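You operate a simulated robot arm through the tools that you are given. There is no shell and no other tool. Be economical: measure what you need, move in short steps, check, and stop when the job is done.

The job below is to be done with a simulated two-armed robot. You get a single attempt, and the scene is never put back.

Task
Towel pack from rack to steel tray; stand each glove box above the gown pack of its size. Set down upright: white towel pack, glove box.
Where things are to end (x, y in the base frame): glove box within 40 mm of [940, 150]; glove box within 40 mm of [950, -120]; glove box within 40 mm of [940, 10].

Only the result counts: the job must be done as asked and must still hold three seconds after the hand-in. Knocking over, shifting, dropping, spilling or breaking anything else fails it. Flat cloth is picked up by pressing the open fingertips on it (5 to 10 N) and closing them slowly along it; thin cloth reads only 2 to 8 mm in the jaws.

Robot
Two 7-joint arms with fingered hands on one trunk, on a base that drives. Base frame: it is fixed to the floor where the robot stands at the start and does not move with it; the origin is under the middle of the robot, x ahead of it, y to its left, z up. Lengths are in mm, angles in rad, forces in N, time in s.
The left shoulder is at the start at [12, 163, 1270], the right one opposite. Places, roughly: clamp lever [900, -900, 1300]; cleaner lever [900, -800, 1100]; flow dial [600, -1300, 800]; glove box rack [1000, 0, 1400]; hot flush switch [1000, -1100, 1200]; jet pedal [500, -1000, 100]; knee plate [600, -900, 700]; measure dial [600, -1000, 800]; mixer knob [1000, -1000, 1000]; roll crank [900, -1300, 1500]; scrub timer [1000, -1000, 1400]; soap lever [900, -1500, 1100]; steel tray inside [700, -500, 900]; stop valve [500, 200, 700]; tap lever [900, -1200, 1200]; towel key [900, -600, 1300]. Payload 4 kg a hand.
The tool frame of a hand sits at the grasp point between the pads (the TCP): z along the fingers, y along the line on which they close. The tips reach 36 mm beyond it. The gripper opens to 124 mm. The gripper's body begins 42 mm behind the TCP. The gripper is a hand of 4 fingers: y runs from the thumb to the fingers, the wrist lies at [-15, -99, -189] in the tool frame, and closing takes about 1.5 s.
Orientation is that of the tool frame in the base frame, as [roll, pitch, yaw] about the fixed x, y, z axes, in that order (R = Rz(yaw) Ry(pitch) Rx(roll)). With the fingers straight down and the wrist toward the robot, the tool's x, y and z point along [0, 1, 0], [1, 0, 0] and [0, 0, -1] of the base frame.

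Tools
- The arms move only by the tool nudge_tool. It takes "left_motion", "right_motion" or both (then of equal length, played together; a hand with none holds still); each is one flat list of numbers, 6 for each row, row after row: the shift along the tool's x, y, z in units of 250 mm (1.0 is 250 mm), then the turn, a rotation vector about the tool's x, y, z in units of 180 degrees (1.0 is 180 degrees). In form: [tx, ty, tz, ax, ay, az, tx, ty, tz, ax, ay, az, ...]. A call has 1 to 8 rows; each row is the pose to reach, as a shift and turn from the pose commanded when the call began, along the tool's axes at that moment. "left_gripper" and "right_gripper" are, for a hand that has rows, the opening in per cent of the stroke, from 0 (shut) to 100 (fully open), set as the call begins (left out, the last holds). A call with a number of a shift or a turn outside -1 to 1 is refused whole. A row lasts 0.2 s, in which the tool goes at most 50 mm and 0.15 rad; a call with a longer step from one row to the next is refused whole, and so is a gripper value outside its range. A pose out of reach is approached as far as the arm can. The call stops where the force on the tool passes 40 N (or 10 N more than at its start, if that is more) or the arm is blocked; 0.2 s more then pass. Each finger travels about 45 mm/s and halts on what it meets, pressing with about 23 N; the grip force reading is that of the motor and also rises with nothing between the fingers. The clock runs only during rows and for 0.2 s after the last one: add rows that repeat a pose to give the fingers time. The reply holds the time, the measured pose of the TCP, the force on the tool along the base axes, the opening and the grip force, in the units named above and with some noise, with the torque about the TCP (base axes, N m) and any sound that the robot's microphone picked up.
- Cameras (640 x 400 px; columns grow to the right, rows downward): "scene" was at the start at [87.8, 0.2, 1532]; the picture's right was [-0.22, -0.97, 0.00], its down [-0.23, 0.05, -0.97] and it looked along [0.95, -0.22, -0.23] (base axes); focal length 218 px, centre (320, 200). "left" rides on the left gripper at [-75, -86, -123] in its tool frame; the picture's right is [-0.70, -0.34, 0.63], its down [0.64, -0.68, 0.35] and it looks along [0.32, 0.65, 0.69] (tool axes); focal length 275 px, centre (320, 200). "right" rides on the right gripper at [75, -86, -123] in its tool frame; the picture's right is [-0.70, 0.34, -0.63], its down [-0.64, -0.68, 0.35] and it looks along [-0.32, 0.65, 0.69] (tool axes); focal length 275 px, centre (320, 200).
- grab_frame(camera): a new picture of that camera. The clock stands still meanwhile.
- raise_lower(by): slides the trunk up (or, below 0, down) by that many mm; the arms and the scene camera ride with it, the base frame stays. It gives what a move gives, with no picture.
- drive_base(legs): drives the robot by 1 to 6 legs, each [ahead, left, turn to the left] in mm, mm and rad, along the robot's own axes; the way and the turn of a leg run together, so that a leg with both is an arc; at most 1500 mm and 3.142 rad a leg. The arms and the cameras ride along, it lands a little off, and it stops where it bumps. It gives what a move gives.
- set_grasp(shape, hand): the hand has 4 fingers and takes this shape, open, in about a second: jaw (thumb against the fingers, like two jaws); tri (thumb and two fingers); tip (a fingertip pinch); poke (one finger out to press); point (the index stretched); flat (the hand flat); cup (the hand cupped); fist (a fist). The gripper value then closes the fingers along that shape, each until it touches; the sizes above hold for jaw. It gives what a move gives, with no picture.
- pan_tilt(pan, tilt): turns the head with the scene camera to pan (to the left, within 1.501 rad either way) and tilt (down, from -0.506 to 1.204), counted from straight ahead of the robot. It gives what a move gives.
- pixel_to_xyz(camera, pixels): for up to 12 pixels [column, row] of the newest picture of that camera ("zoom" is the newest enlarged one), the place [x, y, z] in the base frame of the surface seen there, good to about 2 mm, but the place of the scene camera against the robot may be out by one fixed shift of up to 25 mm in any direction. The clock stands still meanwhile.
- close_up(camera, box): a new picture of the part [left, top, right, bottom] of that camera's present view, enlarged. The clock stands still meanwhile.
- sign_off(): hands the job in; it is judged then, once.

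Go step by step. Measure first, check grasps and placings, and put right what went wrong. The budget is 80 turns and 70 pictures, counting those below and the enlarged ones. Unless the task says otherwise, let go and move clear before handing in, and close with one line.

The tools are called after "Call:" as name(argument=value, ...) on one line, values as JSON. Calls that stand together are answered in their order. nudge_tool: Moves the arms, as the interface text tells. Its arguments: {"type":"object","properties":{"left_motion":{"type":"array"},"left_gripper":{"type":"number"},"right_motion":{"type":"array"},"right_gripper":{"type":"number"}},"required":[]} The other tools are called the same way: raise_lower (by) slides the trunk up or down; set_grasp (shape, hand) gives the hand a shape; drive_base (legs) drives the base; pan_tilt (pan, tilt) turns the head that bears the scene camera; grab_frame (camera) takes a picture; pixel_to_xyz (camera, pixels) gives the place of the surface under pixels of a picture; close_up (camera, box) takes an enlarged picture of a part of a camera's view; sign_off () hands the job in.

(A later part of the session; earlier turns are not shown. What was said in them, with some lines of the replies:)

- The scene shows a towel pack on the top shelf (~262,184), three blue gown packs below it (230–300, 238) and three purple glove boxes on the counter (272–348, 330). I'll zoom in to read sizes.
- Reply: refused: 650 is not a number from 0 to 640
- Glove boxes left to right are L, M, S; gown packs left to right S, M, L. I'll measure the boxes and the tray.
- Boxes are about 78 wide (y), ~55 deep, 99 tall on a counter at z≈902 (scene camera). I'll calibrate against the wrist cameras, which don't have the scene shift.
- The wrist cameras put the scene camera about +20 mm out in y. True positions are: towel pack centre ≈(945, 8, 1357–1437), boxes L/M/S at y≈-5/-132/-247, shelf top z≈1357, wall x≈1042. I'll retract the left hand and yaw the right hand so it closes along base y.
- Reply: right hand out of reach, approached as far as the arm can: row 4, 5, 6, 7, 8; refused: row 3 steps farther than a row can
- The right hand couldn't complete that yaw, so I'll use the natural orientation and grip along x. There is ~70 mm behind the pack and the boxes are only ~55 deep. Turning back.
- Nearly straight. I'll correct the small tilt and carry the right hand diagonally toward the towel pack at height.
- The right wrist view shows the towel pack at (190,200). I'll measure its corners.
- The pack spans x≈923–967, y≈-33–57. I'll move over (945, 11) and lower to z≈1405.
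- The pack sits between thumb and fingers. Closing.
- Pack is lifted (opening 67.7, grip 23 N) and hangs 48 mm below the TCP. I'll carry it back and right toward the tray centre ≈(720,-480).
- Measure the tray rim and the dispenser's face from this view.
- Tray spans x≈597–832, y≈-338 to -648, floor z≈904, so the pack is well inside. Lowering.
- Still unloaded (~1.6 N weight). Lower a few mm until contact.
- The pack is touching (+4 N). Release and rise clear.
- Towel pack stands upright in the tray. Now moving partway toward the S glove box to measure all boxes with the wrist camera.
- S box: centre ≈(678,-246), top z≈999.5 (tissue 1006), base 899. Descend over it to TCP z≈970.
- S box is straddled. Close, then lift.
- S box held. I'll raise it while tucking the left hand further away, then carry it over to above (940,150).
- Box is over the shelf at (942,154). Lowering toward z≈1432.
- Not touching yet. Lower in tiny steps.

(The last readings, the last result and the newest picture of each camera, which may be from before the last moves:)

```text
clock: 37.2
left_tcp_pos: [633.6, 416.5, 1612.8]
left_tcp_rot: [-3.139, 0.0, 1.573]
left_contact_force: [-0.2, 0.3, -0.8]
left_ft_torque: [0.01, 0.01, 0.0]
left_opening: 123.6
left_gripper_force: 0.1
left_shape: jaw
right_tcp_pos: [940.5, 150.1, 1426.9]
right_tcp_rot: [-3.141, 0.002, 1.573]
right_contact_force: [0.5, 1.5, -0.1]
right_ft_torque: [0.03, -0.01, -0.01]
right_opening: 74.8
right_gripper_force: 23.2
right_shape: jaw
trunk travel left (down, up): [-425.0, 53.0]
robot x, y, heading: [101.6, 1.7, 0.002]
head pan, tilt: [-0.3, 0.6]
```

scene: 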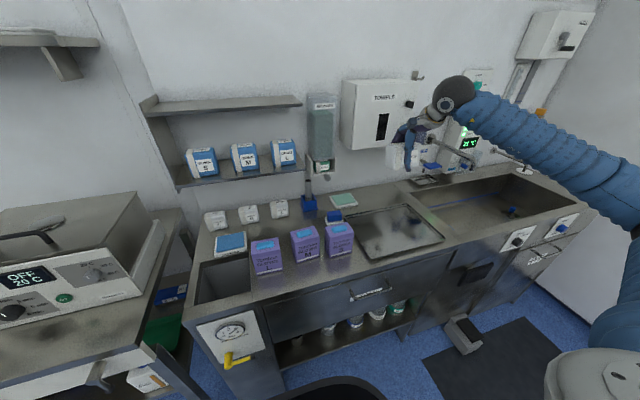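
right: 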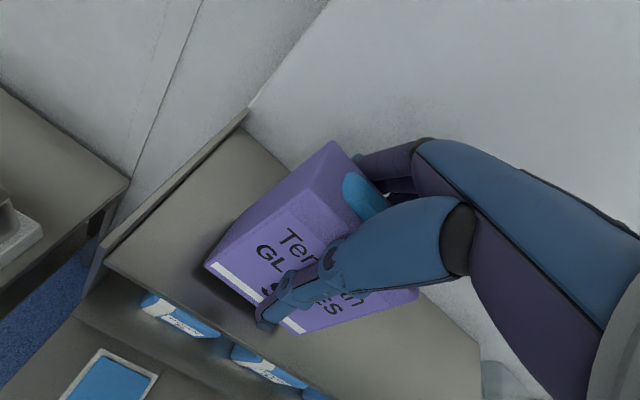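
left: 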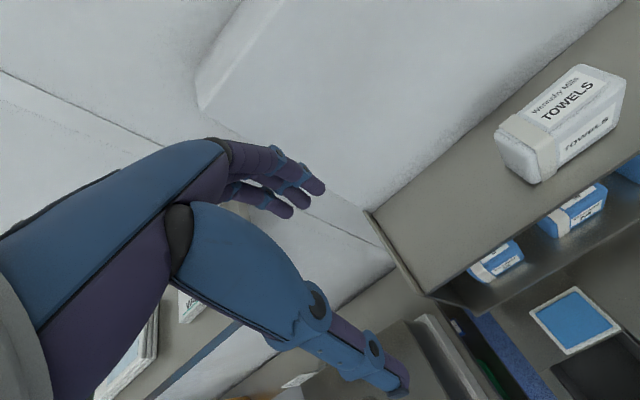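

Weight nearly gone: contact is starting. One more small step, release, and rise.

Call:
nudge_tool(right_motion=[0, 0, 0.006, 0, 0, 0])

Call:
nudge_tool(right_motion=[0, 0, 0, 0, 0, 0, 0, 0, 0, 0, 0, 0, 0, 0, 0, 0, 0, 0, 0, 0, 0, 0, 0, 0, 0, 0, 0, 0, 0, 0, 0, 0, 0, 0, 0, 0], right_gripper=100)

Call:
nudge_tool(right_motion=[0, 0, -0.05, 0, 0, 0, 0, 0, -0.15, 0, 0, 0, 0, 0, -0.3, 0, 0, 0, 0, 0, -0.45, 0, 0, 0])

Call:
nudge_tool(right_motion=[-0.1, -0.16, 0, 0, 0, 0, -0.24, -0.3, 0, 0, 0, 0, -0.36, -0.44, 0, 0, 0, 0, -0.5, -0.58, 0, 0, 0, 0, -0.62, -0.72, 0, 0, 0, 0, -0.74, -0.86, 0, 0, 0, 0, -0.86, -1.0, 0, 0, 0, 0, -1.0, -1.0, 0, 0, 0, 0])

Call:
grab_frame(camera="scene")

```text
clock: 37.6
left_tcp_pos: [633.0, 416.7, 1610.8]
left_tcp_rot: [-3.141, 0.001, 1.572]
left_contact_force: [0.5, 0.0, -0.2]
left_ft_torque: [0.01, 0.02, 0.02]
left_opening: 123.7
left_gripper_force: 0.0
left_shape: jaw
right_tcp_pos: [940.0, 149.1, 1426.7]
right_tcp_rot: [3.141, 0.001, 1.574]
right_contact_force: [1.0, -0.3, 5.8]
right_ft_torque: [0.02, -0.18, 0.03]
right_opening: 74.9
right_gripper_force: 23.2
right_shape: jaw
trunk travel left (down, up): [-425.0, 53.0]
robot x, y, heading: [99.9, -2.2, 0.0]
head pan, tilt: [-0.3, 0.6]
```

```text
clock: 39.0
left_tcp_pos: [633.0, 416.8, 1612.3]
left_tcp_rot: [-3.138, -0.001, 1.572]
left_contact_force: [-0.4, 1.1, 0.4]
left_ft_torque: [0.03, 0.01, -0.01]
left_opening: 123.7
left_gripper_force: 0.0
left_shape: jaw
right_tcp_pos: [940.2, 149.9, 1426.2]
right_tcp_rot: [-3.139, 0.001, 1.572]
right_contact_force: [0.0, 0.1, -0.3]
right_ft_torque: [0.0, 0.01, 0.01]
right_opening: 123.7
right_gripper_force: 0.1
right_shape: jaw
trunk travel left (down, up): [-425.0, 53.0]
robot x, y, heading: [99.0, 0.8, 0.005]
head pan, tilt: [-0.3, 0.6]
```

```text
clock: 40.0
left_tcp_pos: [631.4, 418.4, 1611.2]
left_tcp_rot: [-3.141, 0.001, 1.573]
left_contact_force: [0.7, -0.1, -0.3]
left_ft_torque: [0.0, -0.03, 0.02]
left_opening: 123.8
left_gripper_force: 0.0
left_shape: jaw
right_tcp_pos: [939.2, 149.3, 1537.2]
right_tcp_rot: [-3.141, 0.002, 1.572]
right_contact_force: [-0.3, 0.4, 0.0]
right_ft_torque: [-0.02, 0.0, -0.02]
right_opening: 123.8
right_gripper_force: 0.1
right_shape: jaw
trunk travel left (down, up): [-425.0, 53.0]
robot x, y, heading: [97.0, 0.6, 0.002]
head pan, tilt: [-0.3, 0.6]
```

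```text
clock: 41.8
left_tcp_pos: [634.7, 416.2, 1611.1]
left_tcp_rot: [-3.141, -0.001, 1.573]
left_contact_force: [0.4, 0.1, 0.7]
left_ft_torque: [0.03, 0.0, 0.0]
left_opening: 123.6
left_gripper_force: 0.1
left_shape: jaw
right_tcp_pos: [693.5, -102.4, 1539.4]
right_tcp_rot: [-3.14, 0.001, 1.573]
right_contact_force: [0.0, -1.0, 0.4]
right_ft_torque: [0.02, 0.0, -0.03]
right_opening: 123.9
right_gripper_force: 0.2
right_shape: jaw
trunk travel left (down, up): [-425.0, 53.0]
robot x, y, heading: [103.7, 3.1, 0.002]
head pan, tilt: [-0.3, 0.6]
```

```text
48 pictures are left
```

scene: 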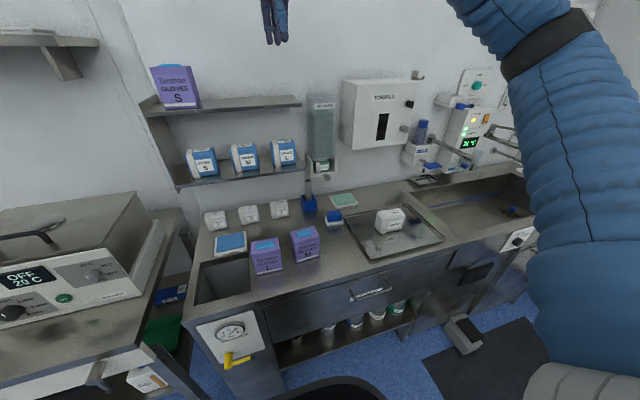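

S box stands on the top shelf. I'll check its y relative to the gown packs.

Call:
pixel_to_xyz(camera="scene", pixels=[[178, 90], [160, 95], [198, 92], [188, 163], [217, 160], [232, 158], [259, 155], [272, 153], [297, 152], [254, 263], [320, 240], [390, 222]])

```text
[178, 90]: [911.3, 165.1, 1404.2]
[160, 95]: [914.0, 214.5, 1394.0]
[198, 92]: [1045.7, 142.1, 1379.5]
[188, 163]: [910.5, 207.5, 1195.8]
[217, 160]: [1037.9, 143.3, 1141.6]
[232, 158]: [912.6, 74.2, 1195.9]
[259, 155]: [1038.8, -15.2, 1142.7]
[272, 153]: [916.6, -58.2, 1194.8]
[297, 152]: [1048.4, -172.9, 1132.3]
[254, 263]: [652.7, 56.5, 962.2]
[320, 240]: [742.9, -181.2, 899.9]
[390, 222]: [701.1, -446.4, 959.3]
```

Box S aligns with gown S (left edges 214 vs 207). Now down over the M box at (691,-133).

Call:
nudge_tool(right_motion=[-0.06, 0, 0.12, 0, 0, 0, -0.122, -0.008, 0.25, 0, 0, 0, -0.122, -0.008, 0.43, 0, 0, 0, -0.122, -0.008, 0.61, 0, 0, 0, -0.122, -0.008, 0.79, 0, 0, 0, -0.122, -0.008, 0.97, 0, 0, 0])

Call:
nudge_tool(right_motion=[0, 0, 0.12, 0, 0, 0, 0, 0, 0.24, 0, 0, 0, 0, 0, 0.36, 0, 0, 0])

Call:
grab_frame(camera="right")

```text
clock: 43.2
left_tcp_pos: [633.5, 416.6, 1611.2]
left_tcp_rot: [-3.139, 0.001, 1.571]
left_contact_force: [-0.2, -0.2, -0.4]
left_ft_torque: [-0.01, 0.03, 0.03]
left_opening: 124.0
left_gripper_force: 0.0
left_shape: jaw
right_tcp_pos: [690.5, -133.6, 1294.5]
right_tcp_rot: [-3.14, 0.002, 1.573]
right_contact_force: [1.2, -0.6, 0.0]
right_ft_torque: [0.01, -0.03, -0.01]
right_opening: 123.7
right_gripper_force: 0.1
right_shape: jaw
trunk travel left (down, up): [-425.0, 53.0]
robot x, y, heading: [102.0, 1.6, 0.0]
head pan, tilt: [-0.3, 0.6]
```

```text
clock: 44.0
left_tcp_pos: [633.1, 416.1, 1611.1]
left_tcp_rot: [-3.14, 0.002, 1.572]
left_contact_force: [-0.1, 0.4, -0.5]
left_ft_torque: [-0.02, 0.05, -0.01]
left_opening: 124.0
left_gripper_force: 0.1
left_shape: jaw
right_tcp_pos: [688.8, -133.5, 1205.6]
right_tcp_rot: [3.141, 0.002, 1.574]
right_contact_force: [0.5, -0.9, 0.0]
right_ft_torque: [-0.01, -0.01, 0.03]
right_opening: 123.5
right_gripper_force: 0.0
right_shape: jaw
trunk travel left (down, up): [-425.0, 53.0]
robot x, y, heading: [98.9, -0.6, -0.001]
head pan, tilt: [-0.3, 0.6]
```

```text
47 pictures are left
```

right: 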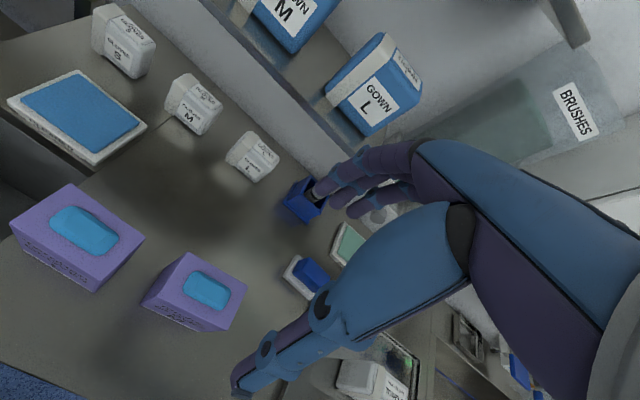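

Both boxes unchanged. I'll log the L box's corners and descend on M.

Call:
pixel_to_xyz(camera="right", pixels=[[70, 187], [141, 237], [98, 283], [15, 225], [190, 257], [243, 288]])

Call:
nudge_tool(right_motion=[0, 0.006, 0.15, 0, 0, 0, 0, 0.006, 0.33, 0, 0, 0, 0, 0.006, 0.51, 0, 0, 0, 0, 0.006, 0.69, 0, 0, 0, 0, 0.006, 0.85, 0, 0, 0, 0, 0.006, 0.94, 0, 0, 0])

Call:
grab_frame(camera="right")

```text
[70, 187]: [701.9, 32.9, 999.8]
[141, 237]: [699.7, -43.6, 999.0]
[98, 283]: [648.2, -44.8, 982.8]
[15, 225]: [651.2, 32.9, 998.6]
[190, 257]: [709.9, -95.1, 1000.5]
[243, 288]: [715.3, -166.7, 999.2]
```

```text
clock: 45.4
left_tcp_pos: [634.0, 416.3, 1612.2]
left_tcp_rot: [-3.139, -0.001, 1.573]
left_contact_force: [-0.5, 0.5, -0.1]
left_ft_torque: [0.01, -0.02, 0.03]
left_opening: 123.8
left_gripper_force: 0.1
left_shape: jaw
right_tcp_pos: [686.9, -132.6, 970.8]
right_tcp_rot: [3.142, 0.002, 1.572]
right_contact_force: [0.8, -0.1, -0.3]
right_ft_torque: [0.01, -0.04, -0.02]
right_opening: 123.8
right_gripper_force: 0.1
right_shape: jaw
trunk travel left (down, up): [-425.0, 53.0]
robot x, y, heading: [99.4, 4.3, 0.001]
head pan, tilt: [-0.3, 0.6]
```

```text
46 pictures are left
```

right: 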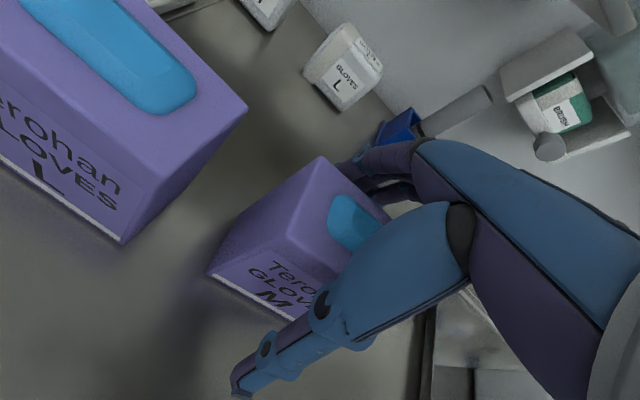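

M box straddled. Close and lift.

Call:
nudge_tool(right_motion=[0, 0, 0, 0, 0, 0, 0, 0, 0, 0, 0, 0, 0, 0, 0, 0, 0, 0, 0, 0, 0, 0, 0, 0, 0, 0, 0, 0, 0, 0, 0, 0, 0, 0, 0, 0, 0, 0, 0, 0, 0, 0, 0, 0, 0, 0, 0, 0], right_gripper=0)

Call:
nudge_tool(right_motion=[0, 0, -0.08, 0, 0, 0, 0, 0, -0.2, 0, 0, 0, 0, 0, -0.36, 0, 0, 0, 0, 0, -0.52, 0, 0, 0, 0, 0, -0.68, 0, 0, 0, 0, 0, -0.84, 0, 0, 0, 0, 0, -1.0, 0, 0, 0])

Call:
nudge_tool(right_motion=[0, 0, -0.15, 0, 0, 0, 0, 0, -0.3, 0, 0, 0, 0, 0, -0.45, 0, 0, 0, 0, 0, -0.6, 0, 0, 0, 0, 0, -0.75, 0, 0, 0, 0, 0, -0.9, 0, 0, 0, 0, 0, -1.0, 0, 0, 0])

Call:
nudge_tool(right_motion=[0.08, 0.1, -0.06, 0, 0, 0, 0.16, 0.22, -0.12, 0, 0, 0, 0.24, 0.34, -0.12, 0, 0, 0, 0.34, 0.46, -0.12, 0, 0, 0, 0.44, 0.58, -0.12, 0, 0, 0, 0.5, 0.7, -0.12, 0, 0, 0, 0.54, 0.82, -0.12, 0, 0, 0, 0.57, 0.92, -0.12, 0, 0, 0])

Call:
grab_frame(camera="right")

```text
clock: 47.2
left_tcp_pos: [633.7, 417.3, 1612.5]
left_tcp_rot: [-3.14, 0.001, 1.573]
left_contact_force: [0.5, 1.1, 0.1]
left_ft_torque: [-0.01, 0.01, 0.0]
left_opening: 123.9
left_gripper_force: 0.0
left_shape: jaw
right_tcp_pos: [686.6, -132.8, 971.7]
right_tcp_rot: [-3.14, 0.002, 1.573]
right_contact_force: [0.2, 0.4, 2.9]
right_ft_torque: [-0.03, -0.2, 0.03]
right_opening: 77.9
right_gripper_force: 22.6
right_shape: jaw
trunk travel left (down, up): [-425.0, 53.0]
robot x, y, heading: [101.4, -0.0, -0.0]
head pan, tilt: [-0.3, 0.6]
```

```text
clock: 48.8
left_tcp_pos: [633.9, 417.1, 1610.6]
left_tcp_rot: [-3.141, 0.001, 1.572]
left_contact_force: [0.0, -0.3, -0.4]
left_ft_torque: [0.01, -0.02, 0.01]
left_opening: 123.8
left_gripper_force: 0.1
left_shape: jaw
right_tcp_pos: [689.2, -133.9, 1221.3]
right_tcp_rot: [3.14, 0.001, 1.573]
right_contact_force: [-0.9, -0.5, -2.1]
right_ft_torque: [-0.02, 0.0, 0.0]
right_opening: 77.6
right_gripper_force: 23.2
right_shape: jaw
trunk travel left (down, up): [-425.0, 53.0]
robot x, y, heading: [103.8, -1.3, 0.002]
head pan, tilt: [-0.3, 0.6]
```

```text
clock: 50.4
left_tcp_pos: [633.9, 417.4, 1610.6]
left_tcp_rot: [-3.142, 0.001, 1.572]
left_contact_force: [0.0, -0.7, 0.2]
left_ft_torque: [0.0, 0.0, 0.02]
left_opening: 123.5
left_gripper_force: 0.1
left_shape: jaw
right_tcp_pos: [688.9, -131.1, 1472.0]
right_tcp_rot: [-3.141, 0.002, 1.573]
right_contact_force: [-0.5, -0.5, -1.2]
right_ft_torque: [-0.01, 0.0, 0.0]
right_opening: 77.4
right_gripper_force: 23.0
right_shape: jaw
trunk travel left (down, up): [-425.0, 53.0]
robot x, y, heading: [96.3, -0.7, -0.001]
head pan, tilt: [-0.3, 0.6]
```

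```text
clock: 52.2
left_tcp_pos: [634.4, 416.8, 1610.6]
left_tcp_rot: [-3.138, 0.002, 1.573]
left_contact_force: [0.1, -0.8, -0.2]
left_ft_torque: [-0.02, -0.03, 0.05]
left_opening: 123.8
left_gripper_force: 0.1
left_shape: jaw
right_tcp_pos: [921.0, 11.1, 1501.4]
right_tcp_rot: [-3.139, 0.003, 1.572]
right_contact_force: [-0.7, 0.1, -0.9]
right_ft_torque: [0.0, 0.02, 0.04]
right_opening: 77.5
right_gripper_force: 22.8
right_shape: jaw
trunk travel left (down, up): [-425.0, 53.0]
robot x, y, heading: [100.9, -3.6, 0.001]
head pan, tilt: [-0.3, 0.6]
```

```text
45 pictures are left
```

right: 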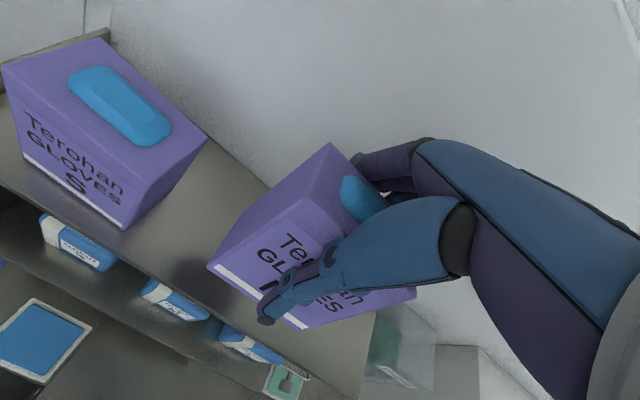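

M box over its spot; S undisturbed. Advance to x=940 and lower to z≈1432.

Call:
nudge_tool(right_motion=[0, 0.076, 0, 0, 0, 0, 0, 0.076, 0.1, 0, 0, 0, 0, 0.076, 0.2, 0, 0, 0, 0, 0.076, 0.25, 0, 0, 0, 0, 0.076, 0.277, 0, 0, 0])

Call:
nudge_tool(right_motion=[0, 0, 0.004, 0, 0, 0, 0, 0, 0.008, 0, 0, 0])

```text
clock: 53.4
left_tcp_pos: [633.7, 415.8, 1611.8]
left_tcp_rot: [-3.14, 0.0, 1.572]
left_contact_force: [0.4, 0.7, -0.2]
left_ft_torque: [0.02, -0.03, 0.02]
left_opening: 124.0
left_gripper_force: 0.2
left_shape: jaw
right_tcp_pos: [938.5, 11.3, 1430.1]
right_tcp_rot: [-3.14, 0.001, 1.571]
right_contact_force: [0.7, -1.2, -0.3]
right_ft_torque: [0.0, 0.0, -0.03]
right_opening: 77.3
right_gripper_force: 22.1
right_shape: jaw
trunk travel left (down, up): [-425.0, 53.0]
robot x, y, heading: [97.8, -1.3, -0.004]
head pan, tilt: [-0.3, 0.6]
```

```text
clock: 54.0
left_tcp_pos: [633.4, 416.6, 1612.0]
left_tcp_rot: [-3.14, 0.0, 1.572]
left_contact_force: [0.2, -0.5, 0.4]
left_ft_torque: [-0.02, 0.02, -0.01]
left_opening: 123.7
left_gripper_force: 0.0
left_shape: jaw
right_tcp_pos: [938.7, 11.3, 1429.1]
right_tcp_rot: [3.141, 0.0, 1.574]
right_contact_force: [0.6, 0.0, -1.0]
right_ft_torque: [-0.01, 0.0, -0.04]
right_opening: 77.2
right_gripper_force: 23.9
right_shape: jaw
trunk travel left (down, up): [-425.0, 53.0]
robot x, y, heading: [99.5, 0.6, 0.007]
head pan, tilt: [-0.3, 0.6]
```

Call:
nudge_tool(right_motion=[0, 0, 0.005, 0, 0, 0, 0, 0, 0.01, 0, 0, 0])

```text
clock: 54.6
left_tcp_pos: [632.2, 417.2, 1612.9]
left_tcp_rot: [3.141, 0.0, 1.573]
left_contact_force: [-0.3, 0.1, 0.6]
left_ft_torque: [0.0, 0.02, 0.01]
left_opening: 123.5
left_gripper_force: 0.1
left_shape: jaw
right_tcp_pos: [937.8, 11.9, 1428.1]
right_tcp_rot: [3.14, 0.002, 1.572]
right_contact_force: [1.4, -1.0, 8.6]
right_ft_torque: [-0.02, -0.34, -0.01]
right_opening: 77.2
right_gripper_force: 23.1
right_shape: jaw
trunk travel left (down, up): [-425.0, 53.0]
robot x, y, heading: [99.8, -4.9, 0.004]
head pan, tilt: [-0.3, 0.6]
```

Contact at 8.6 N. Release, rise, and retreat toward the L box at (676,-6).

Call:
nudge_tool(right_motion=[0, 0, 0, 0, 0, 0, 0, 0, 0, 0, 0, 0, 0, 0, 0, 0, 0, 0, 0, 0, 0, 0, 0, 0, 0, 0, 0, 0, 0, 0, 0, 0, 0, 0, 0, 0], right_gripper=100)

Call:
nudge_tool(right_motion=[0, 0, -0.05, 0, 0, 0, 0, 0, -0.15, 0, 0, 0, 0, 0, -0.3, 0, 0, 0, 0, 0, -0.45, 0, 0, 0])

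Call:
grab_frame(camera="right")

Call:
nudge_tool(right_motion=[-0.01, -0.16, 0, 0, 0, 0, -0.02, -0.32, 0, 0, 0, 0, -0.03, -0.48, 0, 0, 0, 0, -0.04, -0.64, 0, 0, 0, 0, -0.05, -0.8, 0, 0, 0, 0, -0.06, -0.92, 0, 0, 0, 0, -0.07, -1.0, 0, 0, 0, 0])

Call:
nudge_tool(right_motion=[0, -0.04, 0.15, 0, 0, 0, 0, -0.04, 0.33, 0, 0, 0, 0, -0.04, 0.51, 0, 0, 0, 0, -0.04, 0.69, 0, 0, 0, 0, -0.04, 0.85, 0, 0, 0, 0, -0.04, 1.0, 0, 0, 0])

Call:
grab_frame(camera="right")

```text
clock: 56.0
left_tcp_pos: [633.4, 416.5, 1611.2]
left_tcp_rot: [-3.141, 0.001, 1.573]
left_contact_force: [0.1, -0.3, -0.6]
left_ft_torque: [-0.01, 0.0, 0.0]
left_opening: 124.1
left_gripper_force: 0.1
left_shape: jaw
right_tcp_pos: [937.4, 11.4, 1426.3]
right_tcp_rot: [-3.139, 0.001, 1.574]
right_contact_force: [0.6, 0.5, 0.3]
right_ft_torque: [-0.03, 0.03, -0.01]
right_opening: 123.7
right_gripper_force: 0.0
right_shape: jaw
trunk travel left (down, up): [-425.0, 53.0]
robot x, y, heading: [100.6, 0.2, 0.002]
head pan, tilt: [-0.3, 0.6]
```

```text
clock: 57.0
left_tcp_pos: [632.5, 418.0, 1611.4]
left_tcp_rot: [-3.141, 0.001, 1.573]
left_contact_force: [-0.8, 0.4, 0.4]
left_ft_torque: [-0.01, -0.05, -0.02]
left_opening: 123.6
left_gripper_force: 0.2
left_shape: jaw
right_tcp_pos: [937.7, 12.8, 1539.7]
right_tcp_rot: [3.141, 0.004, 1.572]
right_contact_force: [0.8, 0.3, 0.2]
right_ft_torque: [0.02, 0.01, -0.02]
right_opening: 123.7
right_gripper_force: 0.1
right_shape: jaw
trunk travel left (down, up): [-425.0, 53.0]
robot x, y, heading: [102.9, 3.7, -0.001]
head pan, tilt: [-0.3, 0.6]
```

```text
44 pictures are left
```

right: 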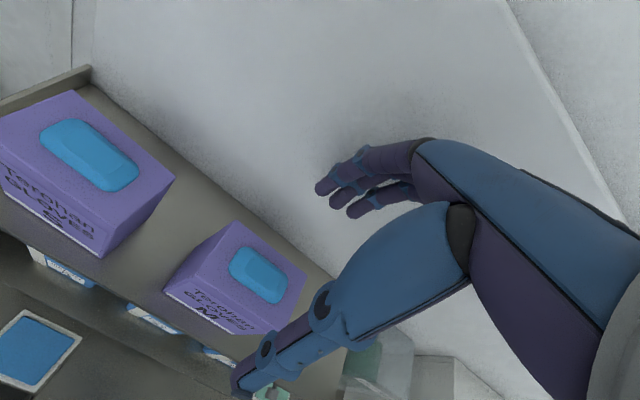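

```text
clock: 58.6
left_tcp_pos: [633.7, 416.4, 1611.3]
left_tcp_rot: [-3.14, -0.001, 1.57]
left_contact_force: [0.2, -0.3, 0.0]
left_ft_torque: [0.02, -0.03, 0.0]
left_opening: 123.6
left_gripper_force: 0.0
left_shape: jaw
right_tcp_pos: [687.9, -7.3, 1539.5]
right_tcp_rot: [3.14, 0.001, 1.571]
right_contact_force: [-0.2, 0.6, -0.6]
right_ft_torque: [0.01, -0.06, 0.02]
right_opening: 123.5
right_gripper_force: 0.0
right_shape: jaw
trunk travel left (down, up): [-425.0, 53.0]
robot x, y, heading: [98.2, -0.2, -0.002]
head pan, tilt: [-0.3, 0.6]
```

```text
clock: 60.0
left_tcp_pos: [635.0, 416.3, 1611.2]
left_tcp_rot: [-3.141, -0.001, 1.573]
left_contact_force: [-0.5, 0.0, 1.0]
left_ft_torque: [-0.01, 0.02, -0.01]
left_opening: 123.8
left_gripper_force: 0.0
left_shape: jaw
right_tcp_pos: [677.6, -4.8, 1289.4]
right_tcp_rot: [-3.141, 0.003, 1.572]
right_contact_force: [0.9, 0.0, -0.7]
right_ft_torque: [0.02, -0.01, -0.02]
right_opening: 123.7
right_gripper_force: 0.0
right_shape: jaw
trunk travel left (down, up): [-425.0, 53.0]
robot x, y, heading: [96.5, 1.5, 0.003]
head pan, tilt: [-0.3, 0.6]
```

```text
43 pictures are left
```

right: 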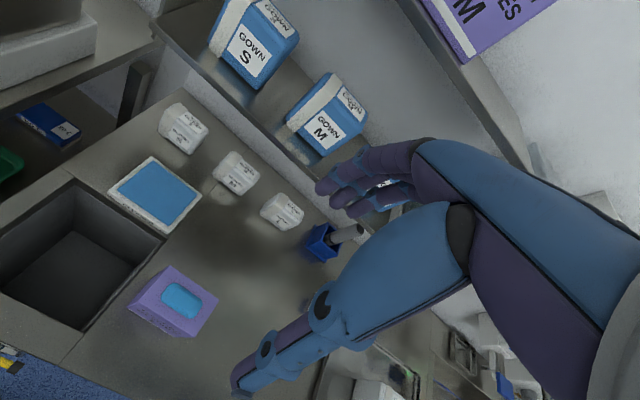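

M stands upright next to S. Now descend on L.

Call:
nudge_tool(right_motion=[0, 0, 0.16, 0, 0, 0, 0, 0, 0.32, 0, 0, 0, 0, 0, 0.48, 0, 0, 0, 0, 0, 0.64, 0, 0, 0, 0, 0, 0.8, 0, 0, 0, 0, 0, 0.96, 0, 0, 0])

Call:
nudge_tool(right_motion=[0, 0, 0.1, 0, 0, 0, 0, 0, 0.2, 0, 0, 0, 0, 0, 0.28, 0, 0, 0, 0, 0, 0.312, 0, 0, 0])

Call:
grab_frame(camera="right")

```text
clock: 61.4
left_tcp_pos: [634.8, 417.2, 1612.4]
left_tcp_rot: [-3.14, 0.0, 1.574]
left_contact_force: [0.2, 0.4, -0.1]
left_ft_torque: [0.0, -0.02, 0.0]
left_opening: 123.9
left_gripper_force: 0.0
left_shape: jaw
right_tcp_pos: [676.2, -10.4, 1048.7]
right_tcp_rot: [3.141, 0.002, 1.574]
right_contact_force: [-0.2, -0.5, 0.0]
right_ft_torque: [-0.03, -0.02, -0.06]
right_opening: 123.7
right_gripper_force: 0.0
right_shape: jaw
trunk travel left (down, up): [-425.0, 53.0]
robot x, y, heading: [100.0, -2.8, 0.003]
head pan, tilt: [-0.3, 0.6]
```

```text
clock: 62.4
left_tcp_pos: [634.1, 416.2, 1611.4]
left_tcp_rot: [-3.139, -0.001, 1.571]
left_contact_force: [-0.4, 0.4, -0.9]
left_ft_torque: [0.0, 0.01, 0.0]
left_opening: 123.9
left_gripper_force: 0.1
left_shape: jaw
right_tcp_pos: [678.2, -8.0, 971.3]
right_tcp_rot: [-3.141, 0.0, 1.572]
right_contact_force: [0.2, 0.9, -0.4]
right_ft_torque: [-0.03, -0.02, 0.01]
right_opening: 123.8
right_gripper_force: 0.1
right_shape: jaw
trunk travel left (down, up): [-425.0, 53.0]
robot x, y, heading: [100.1, 2.8, -0.001]
head pan, tilt: [-0.3, 0.6]
```

```text
42 pictures are left
```

right: 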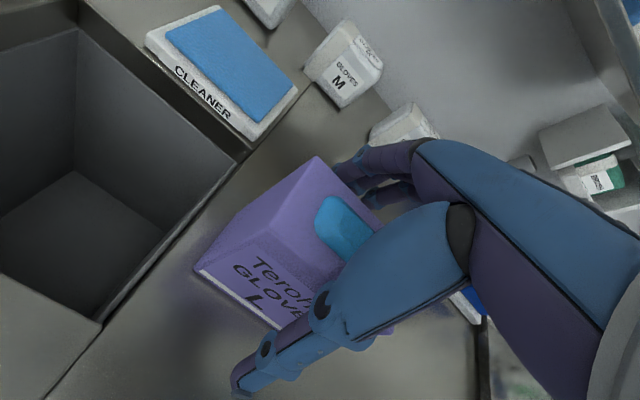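

L box straddled. Close, lift, and carry toward (948,-118) at height.

Call:
nudge_tool(right_motion=[0, 0, 0, 0, 0, 0, 0, 0, 0, 0, 0, 0, 0, 0, 0, 0, 0, 0, 0, 0, 0, 0, 0, 0, 0, 0, 0, 0, 0, 0, 0, 0, 0, 0, 0, 0, 0, 0, 0, 0, 0, 0, 0, 0, 0, 0, 0, 0], right_gripper=0)

Call:
nudge_tool(right_motion=[0, 0, -0.08, 0, 0, 0, 0, 0, -0.2, 0, 0, 0, 0, 0, -0.36, 0, 0, 0, 0, 0, -0.52, 0, 0, 0, 0, 0, -0.68, 0, 0, 0, 0, 0, -0.84, 0, 0, 0, 0, 0, -1.0, 0, 0, 0])

Call:
nudge_tool(right_motion=[-0.06, 0, -0.13, 0, 0, 0, -0.12, 0, -0.26, 0, 0, 0, -0.18, 0, -0.39, 0, 0, 0, -0.24, 0, -0.52, 0, 0, 0, -0.3, 0, -0.65, 0, 0, 0, -0.36, 0, -0.78, 0, 0, 0, -0.42, 0, -0.91, 0, 0, 0, -0.44, 0, -1.0, 0, 0, 0])

Call:
nudge_tool(right_motion=[0, 0.06, -0.08, 0, 0, 0, 0, 0.18, -0.16, 0, 0, 0, 0, 0.32, -0.2, 0, 0, 0, 0, 0.46, -0.2, 0, 0, 0, 0, 0.6, -0.2, 0, 0, 0, 0, 0.74, -0.2, 0, 0, 0, 0, 0.88, -0.2, 0, 0, 0, 0, 0.99, -0.2, 0, 0, 0])

Call:
grab_frame(camera="right")

```text
clock: 64.2
left_tcp_pos: [633.9, 416.7, 1611.2]
left_tcp_rot: [3.14, 0.001, 1.572]
left_contact_force: [0.2, 0.3, -0.5]
left_ft_torque: [0.02, 0.01, -0.02]
left_opening: 123.6
left_gripper_force: 0.1
left_shape: jaw
right_tcp_pos: [678.2, -8.8, 972.5]
right_tcp_rot: [3.141, 0.001, 1.573]
right_contact_force: [4.1, 0.7, 11.3]
right_ft_torque: [-0.02, -0.63, 0.03]
right_opening: 77.3
right_gripper_force: 23.2
right_shape: jaw
trunk travel left (down, up): [-425.0, 53.0]
robot x, y, heading: [95.0, 1.0, 0.004]
head pan, tilt: [-0.3, 0.6]
```

```text
clock: 65.8
left_tcp_pos: [633.5, 418.0, 1611.2]
left_tcp_rot: [-3.141, 0.002, 1.572]
left_contact_force: [-0.2, 0.2, -0.4]
left_ft_torque: [0.03, -0.04, -0.01]
left_opening: 123.9
left_gripper_force: 0.1
left_shape: jaw
right_tcp_pos: [678.4, -5.7, 1223.3]
right_tcp_rot: [-3.141, 0.001, 1.572]
right_contact_force: [-0.1, -1.2, -0.9]
right_ft_torque: [-0.01, -0.04, 0.01]
right_opening: 75.6
right_gripper_force: 22.8
right_shape: jaw
trunk travel left (down, up): [-425.0, 53.0]
robot x, y, heading: [95.4, -0.9, 0.001]
head pan, tilt: [-0.3, 0.6]
```

```text
clock: 67.6
left_tcp_pos: [634.0, 417.1, 1611.4]
left_tcp_rot: [-3.139, 0.0, 1.573]
left_contact_force: [0.5, -0.6, 0.6]
left_ft_torque: [0.0, 0.04, 0.02]
left_opening: 124.0
left_gripper_force: 0.0
left_shape: jaw
right_tcp_pos: [680.3, -115.0, 1472.0]
right_tcp_rot: [-3.14, 0.002, 1.572]
right_contact_force: [-0.7, -0.2, -1.6]
right_ft_torque: [-0.03, 0.02, 0.0]
right_opening: 75.7
right_gripper_force: 23.0
right_shape: jaw
trunk travel left (down, up): [-425.0, 53.0]
robot x, y, heading: [96.9, 2.0, 0.006]
head pan, tilt: [-0.3, 0.6]
```

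```text
clock: 69.4
left_tcp_pos: [635.8, 418.0, 1611.0]
left_tcp_rot: [-3.141, 0.0, 1.573]
left_contact_force: [0.3, -0.7, -0.7]
left_ft_torque: [-0.01, 0.01, -0.01]
left_opening: 123.9
left_gripper_force: 0.0
left_shape: jaw
right_tcp_pos: [926.3, -115.8, 1521.7]
right_tcp_rot: [-3.139, 0.002, 1.574]
right_contact_force: [0.5, 0.7, -1.0]
right_ft_torque: [-0.01, 0.01, 0.03]
right_opening: 75.1
right_gripper_force: 22.8
right_shape: jaw
trunk travel left (down, up): [-425.0, 53.0]
robot x, y, heading: [99.2, -1.0, -0.002]
head pan, tilt: [-0.3, 0.6]
```

```text
41 pictures are left
```

right: 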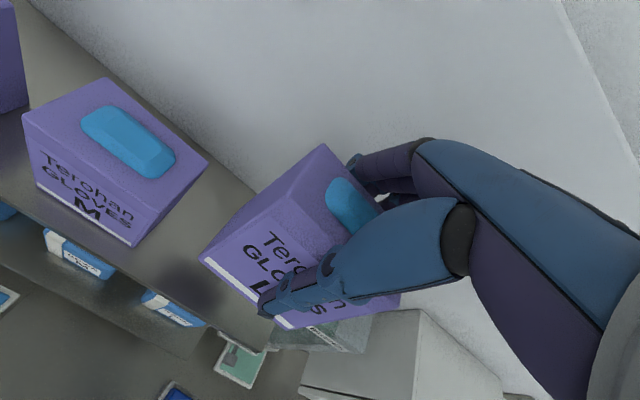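

L box held upright; nudge to (947,-121) and lower to z≈1432.

Call:
nudge_tool(right_motion=[-0.02, 0.085, 0, 0, 0, 0, -0.02, 0.085, 0.12, 0, 0, 0, -0.02, 0.085, 0.24, 0, 0, 0, -0.02, 0.085, 0.32, 0, 0, 0, -0.02, 0.085, 0.355, 0, 0, 0])

Call:
nudge_tool(right_motion=[0, 0, 0.004, 0, 0, 0, 0, 0, 0.008, 0, 0, 0])

```text
clock: 70.6
left_tcp_pos: [633.4, 414.6, 1611.3]
left_tcp_rot: [-3.14, 0.0, 1.571]
left_contact_force: [0.6, 0.1, -1.1]
left_ft_torque: [0.01, 0.02, 0.0]
left_opening: 123.8
left_gripper_force: 0.1
left_shape: jaw
right_tcp_pos: [947.0, -122.2, 1431.2]
right_tcp_rot: [-3.14, 0.002, 1.572]
right_contact_force: [-0.7, -0.1, -2.0]
right_ft_torque: [0.03, -0.02, 0.02]
right_opening: 75.1
right_gripper_force: 22.6
right_shape: jaw
trunk travel left (down, up): [-425.0, 53.0]
robot x, y, heading: [99.3, 1.4, 0.002]
head pan, tilt: [-0.3, 0.6]
```

```text
clock: 71.2
left_tcp_pos: [633.1, 416.0, 1610.9]
left_tcp_rot: [-3.14, 0.001, 1.573]
left_contact_force: [-0.5, 0.2, 0.6]
left_ft_torque: [-0.01, -0.04, 0.02]
left_opening: 123.7
left_gripper_force: 0.0
left_shape: jaw
right_tcp_pos: [946.9, -121.0, 1430.6]
right_tcp_rot: [-3.141, 0.001, 1.573]
right_contact_force: [1.3, -0.3, 2.8]
right_ft_torque: [-0.03, -0.17, 0.0]
right_opening: 75.3
right_gripper_force: 23.2
right_shape: jaw
trunk travel left (down, up): [-425.0, 53.0]
robot x, y, heading: [101.1, 2.0, 0.001]
head pan, tilt: [-0.3, 0.6]
```

Contact just begun; one more mm-scale step then look.

Call:
nudge_tool(right_motion=[0, 0, 0.005, 0, 0, 0])

Call:
close_up(camera="right", box=[120, 120, 440, 360])

```text
clock: 71.6
left_tcp_pos: [633.6, 417.2, 1613.2]
left_tcp_rot: [3.14, 0.0, 1.573]
left_contact_force: [0.4, -0.2, -0.3]
left_ft_torque: [-0.01, -0.02, 0.0]
left_opening: 123.9
left_gripper_force: 0.0
left_shape: jaw
right_tcp_pos: [947.6, -120.3, 1430.2]
right_tcp_rot: [3.141, 0.002, 1.574]
right_contact_force: [-0.1, -0.2, 8.2]
right_ft_torque: [-0.03, -0.32, 0.02]
right_opening: 75.4
right_gripper_force: 23.1
right_shape: jaw
trunk travel left (down, up): [-425.0, 53.0]
robot x, y, heading: [99.2, 0.8, 0.005]
head pan, tilt: [-0.3, 0.6]
```

```text
1.67 times, centred on (280, 240) of right
```

zoom: 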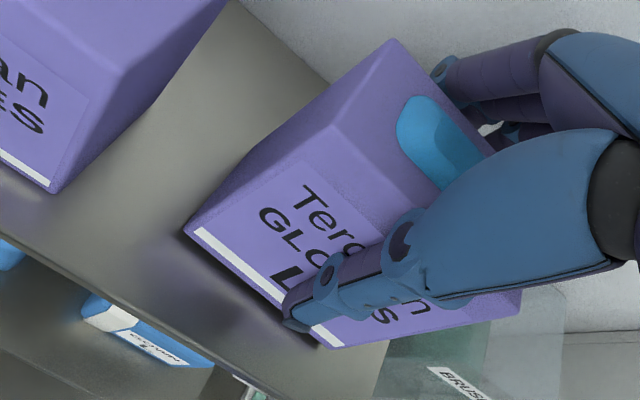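

Seated. Release and rise, then check all three.

Call:
nudge_tool(right_motion=[0, 0, 0, 0, 0, 0, 0, 0, 0, 0, 0, 0, 0, 0, 0, 0, 0, 0, 0, 0, 0, 0, 0, 0, 0, 0, 0, 0, 0, 0, 0, 0, 0, 0, 0, 0], right_gripper=100)

Call:
nudge_tool(right_motion=[0, 0, -0.05, 0, 0, 0, 0, 0, -0.15, 0, 0, 0, 0, 0, -0.3, 0, 0, 0, 0, 0, -0.45, 0, 0, 0, 0, 0, -0.6, 0, 0, 0])

Call:
nudge_tool(right_motion=[0, -0.16, 0, 0, 0, 0, 0, -0.32, 0, 0, 0, 0, 0, -0.48, 0, 0, 0, 0, 0, -0.64, 0, 0, 0, 0, 0, -0.8, 0, 0, 0, 0])

Call:
grab_frame(camera="right")

Call:
grab_frame(camera="scene")

```text
clock: 73.0
left_tcp_pos: [634.0, 416.9, 1610.7]
left_tcp_rot: [-3.14, 0.0, 1.572]
left_contact_force: [-0.5, -0.3, 0.2]
left_ft_torque: [-0.02, 0.01, -0.01]
left_opening: 123.9
left_gripper_force: 0.0
left_shape: jaw
right_tcp_pos: [948.2, -122.5, 1428.4]
right_tcp_rot: [-3.14, 0.001, 1.571]
right_contact_force: [0.4, 0.4, -0.3]
right_ft_torque: [0.02, 0.02, 0.0]
right_opening: 123.7
right_gripper_force: 0.1
right_shape: jaw
trunk travel left (down, up): [-425.0, 53.0]
robot x, y, heading: [99.3, -1.8, 0.003]
head pan, tilt: [-0.3, 0.6]
```

```text
clock: 74.2
left_tcp_pos: [632.6, 417.8, 1612.2]
left_tcp_rot: [-3.141, 0.002, 1.574]
left_contact_force: [-1.0, 0.3, 0.4]
left_ft_torque: [0.02, -0.02, 0.01]
left_opening: 124.3
left_gripper_force: 0.0
left_shape: jaw
right_tcp_pos: [946.9, -120.5, 1580.6]
right_tcp_rot: [-3.139, 0.003, 1.575]
right_contact_force: [0.0, 0.5, -0.1]
right_ft_torque: [-0.01, 0.01, 0.03]
right_opening: 123.6
right_gripper_force: 0.0
right_shape: jaw
trunk travel left (down, up): [-425.0, 53.0]
robot x, y, heading: [98.6, 2.9, -0.004]
head pan, tilt: [-0.3, 0.6]
```

```text
clock: 75.4
left_tcp_pos: [632.5, 417.4, 1611.2]
left_tcp_rot: [-3.141, 0.001, 1.573]
left_contact_force: [0.3, -0.1, 0.5]
left_ft_torque: [-0.04, -0.02, 0.03]
left_opening: 123.9
left_gripper_force: 0.0
left_shape: jaw
right_tcp_pos: [744.9, -121.3, 1581.3]
right_tcp_rot: [3.141, 0.003, 1.573]
right_contact_force: [0.0, 0.6, -0.3]
right_ft_torque: [-0.01, -0.03, 0.01]
right_opening: 123.8
right_gripper_force: 0.1
right_shape: jaw
trunk travel left (down, up): [-425.0, 53.0]
robot x, y, heading: [99.5, 0.1, -0.001]
head pan, tilt: [-0.3, 0.6]
```

```text
39 pictures are left
```

right: 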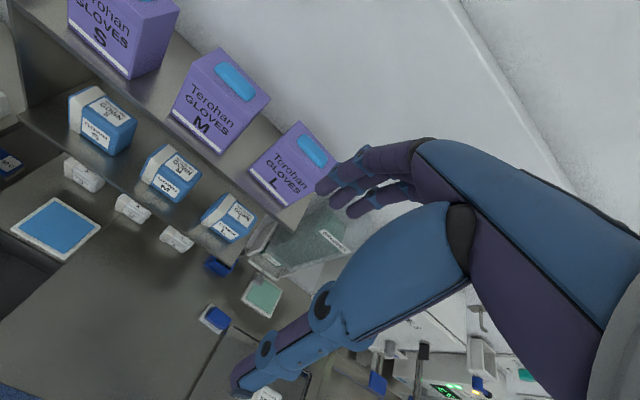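

```text
38 pictures are left
```

scene: 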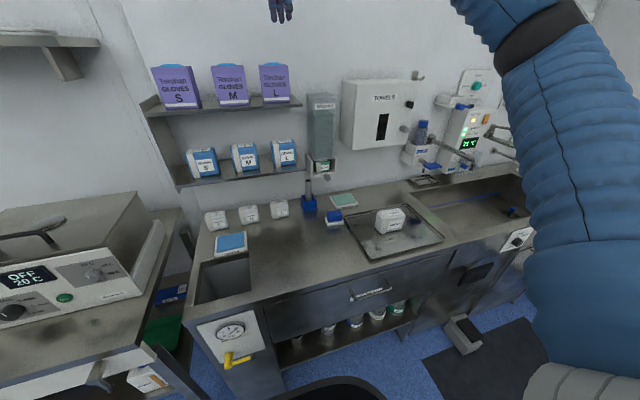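

Call:
pixel_to_xyz(camera="right", pixels=[[202, 50], [267, 98], [220, 152], [172, 112], [297, 124], [252, 170], [288, 203], [125, 75], [70, 25], [72, 100], [145, 180], [205, 220]])

Call:
close_up(camera="scene", box=[130, 50, 322, 190])

```text
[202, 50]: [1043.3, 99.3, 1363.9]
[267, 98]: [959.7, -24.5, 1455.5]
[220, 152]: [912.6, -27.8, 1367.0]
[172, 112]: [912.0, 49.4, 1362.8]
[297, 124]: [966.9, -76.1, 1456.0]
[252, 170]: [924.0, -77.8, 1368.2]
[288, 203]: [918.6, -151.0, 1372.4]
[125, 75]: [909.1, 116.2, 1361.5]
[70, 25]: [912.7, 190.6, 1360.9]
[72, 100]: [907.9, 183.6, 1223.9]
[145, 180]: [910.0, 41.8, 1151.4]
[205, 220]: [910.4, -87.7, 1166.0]
```

```text
2.86 times, centred on (226, 120) of scene
```

zoom: 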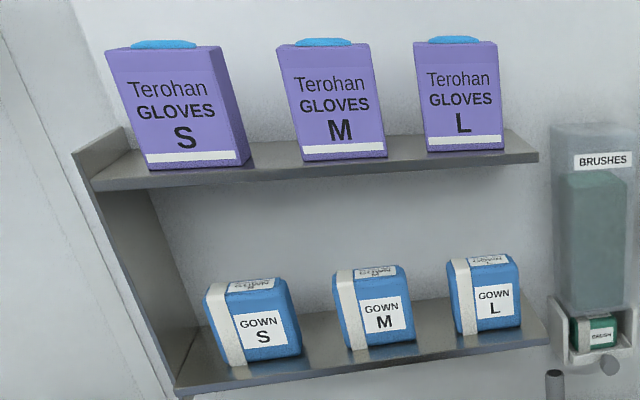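

All three boxes stand upright over their gown packs at about (940,152), (940,11) and (948,-115). The towel pack is upright in the tray and both hands are clear, so I'm handing in.

Call:
sign_off()

```text
The job is handed in.
```

The towel pack stands upright in the steel tray, and the S, M and L glove boxes stand upright on the rack above their matching gown packs, all measured within the 40 mm limits before hand-in.
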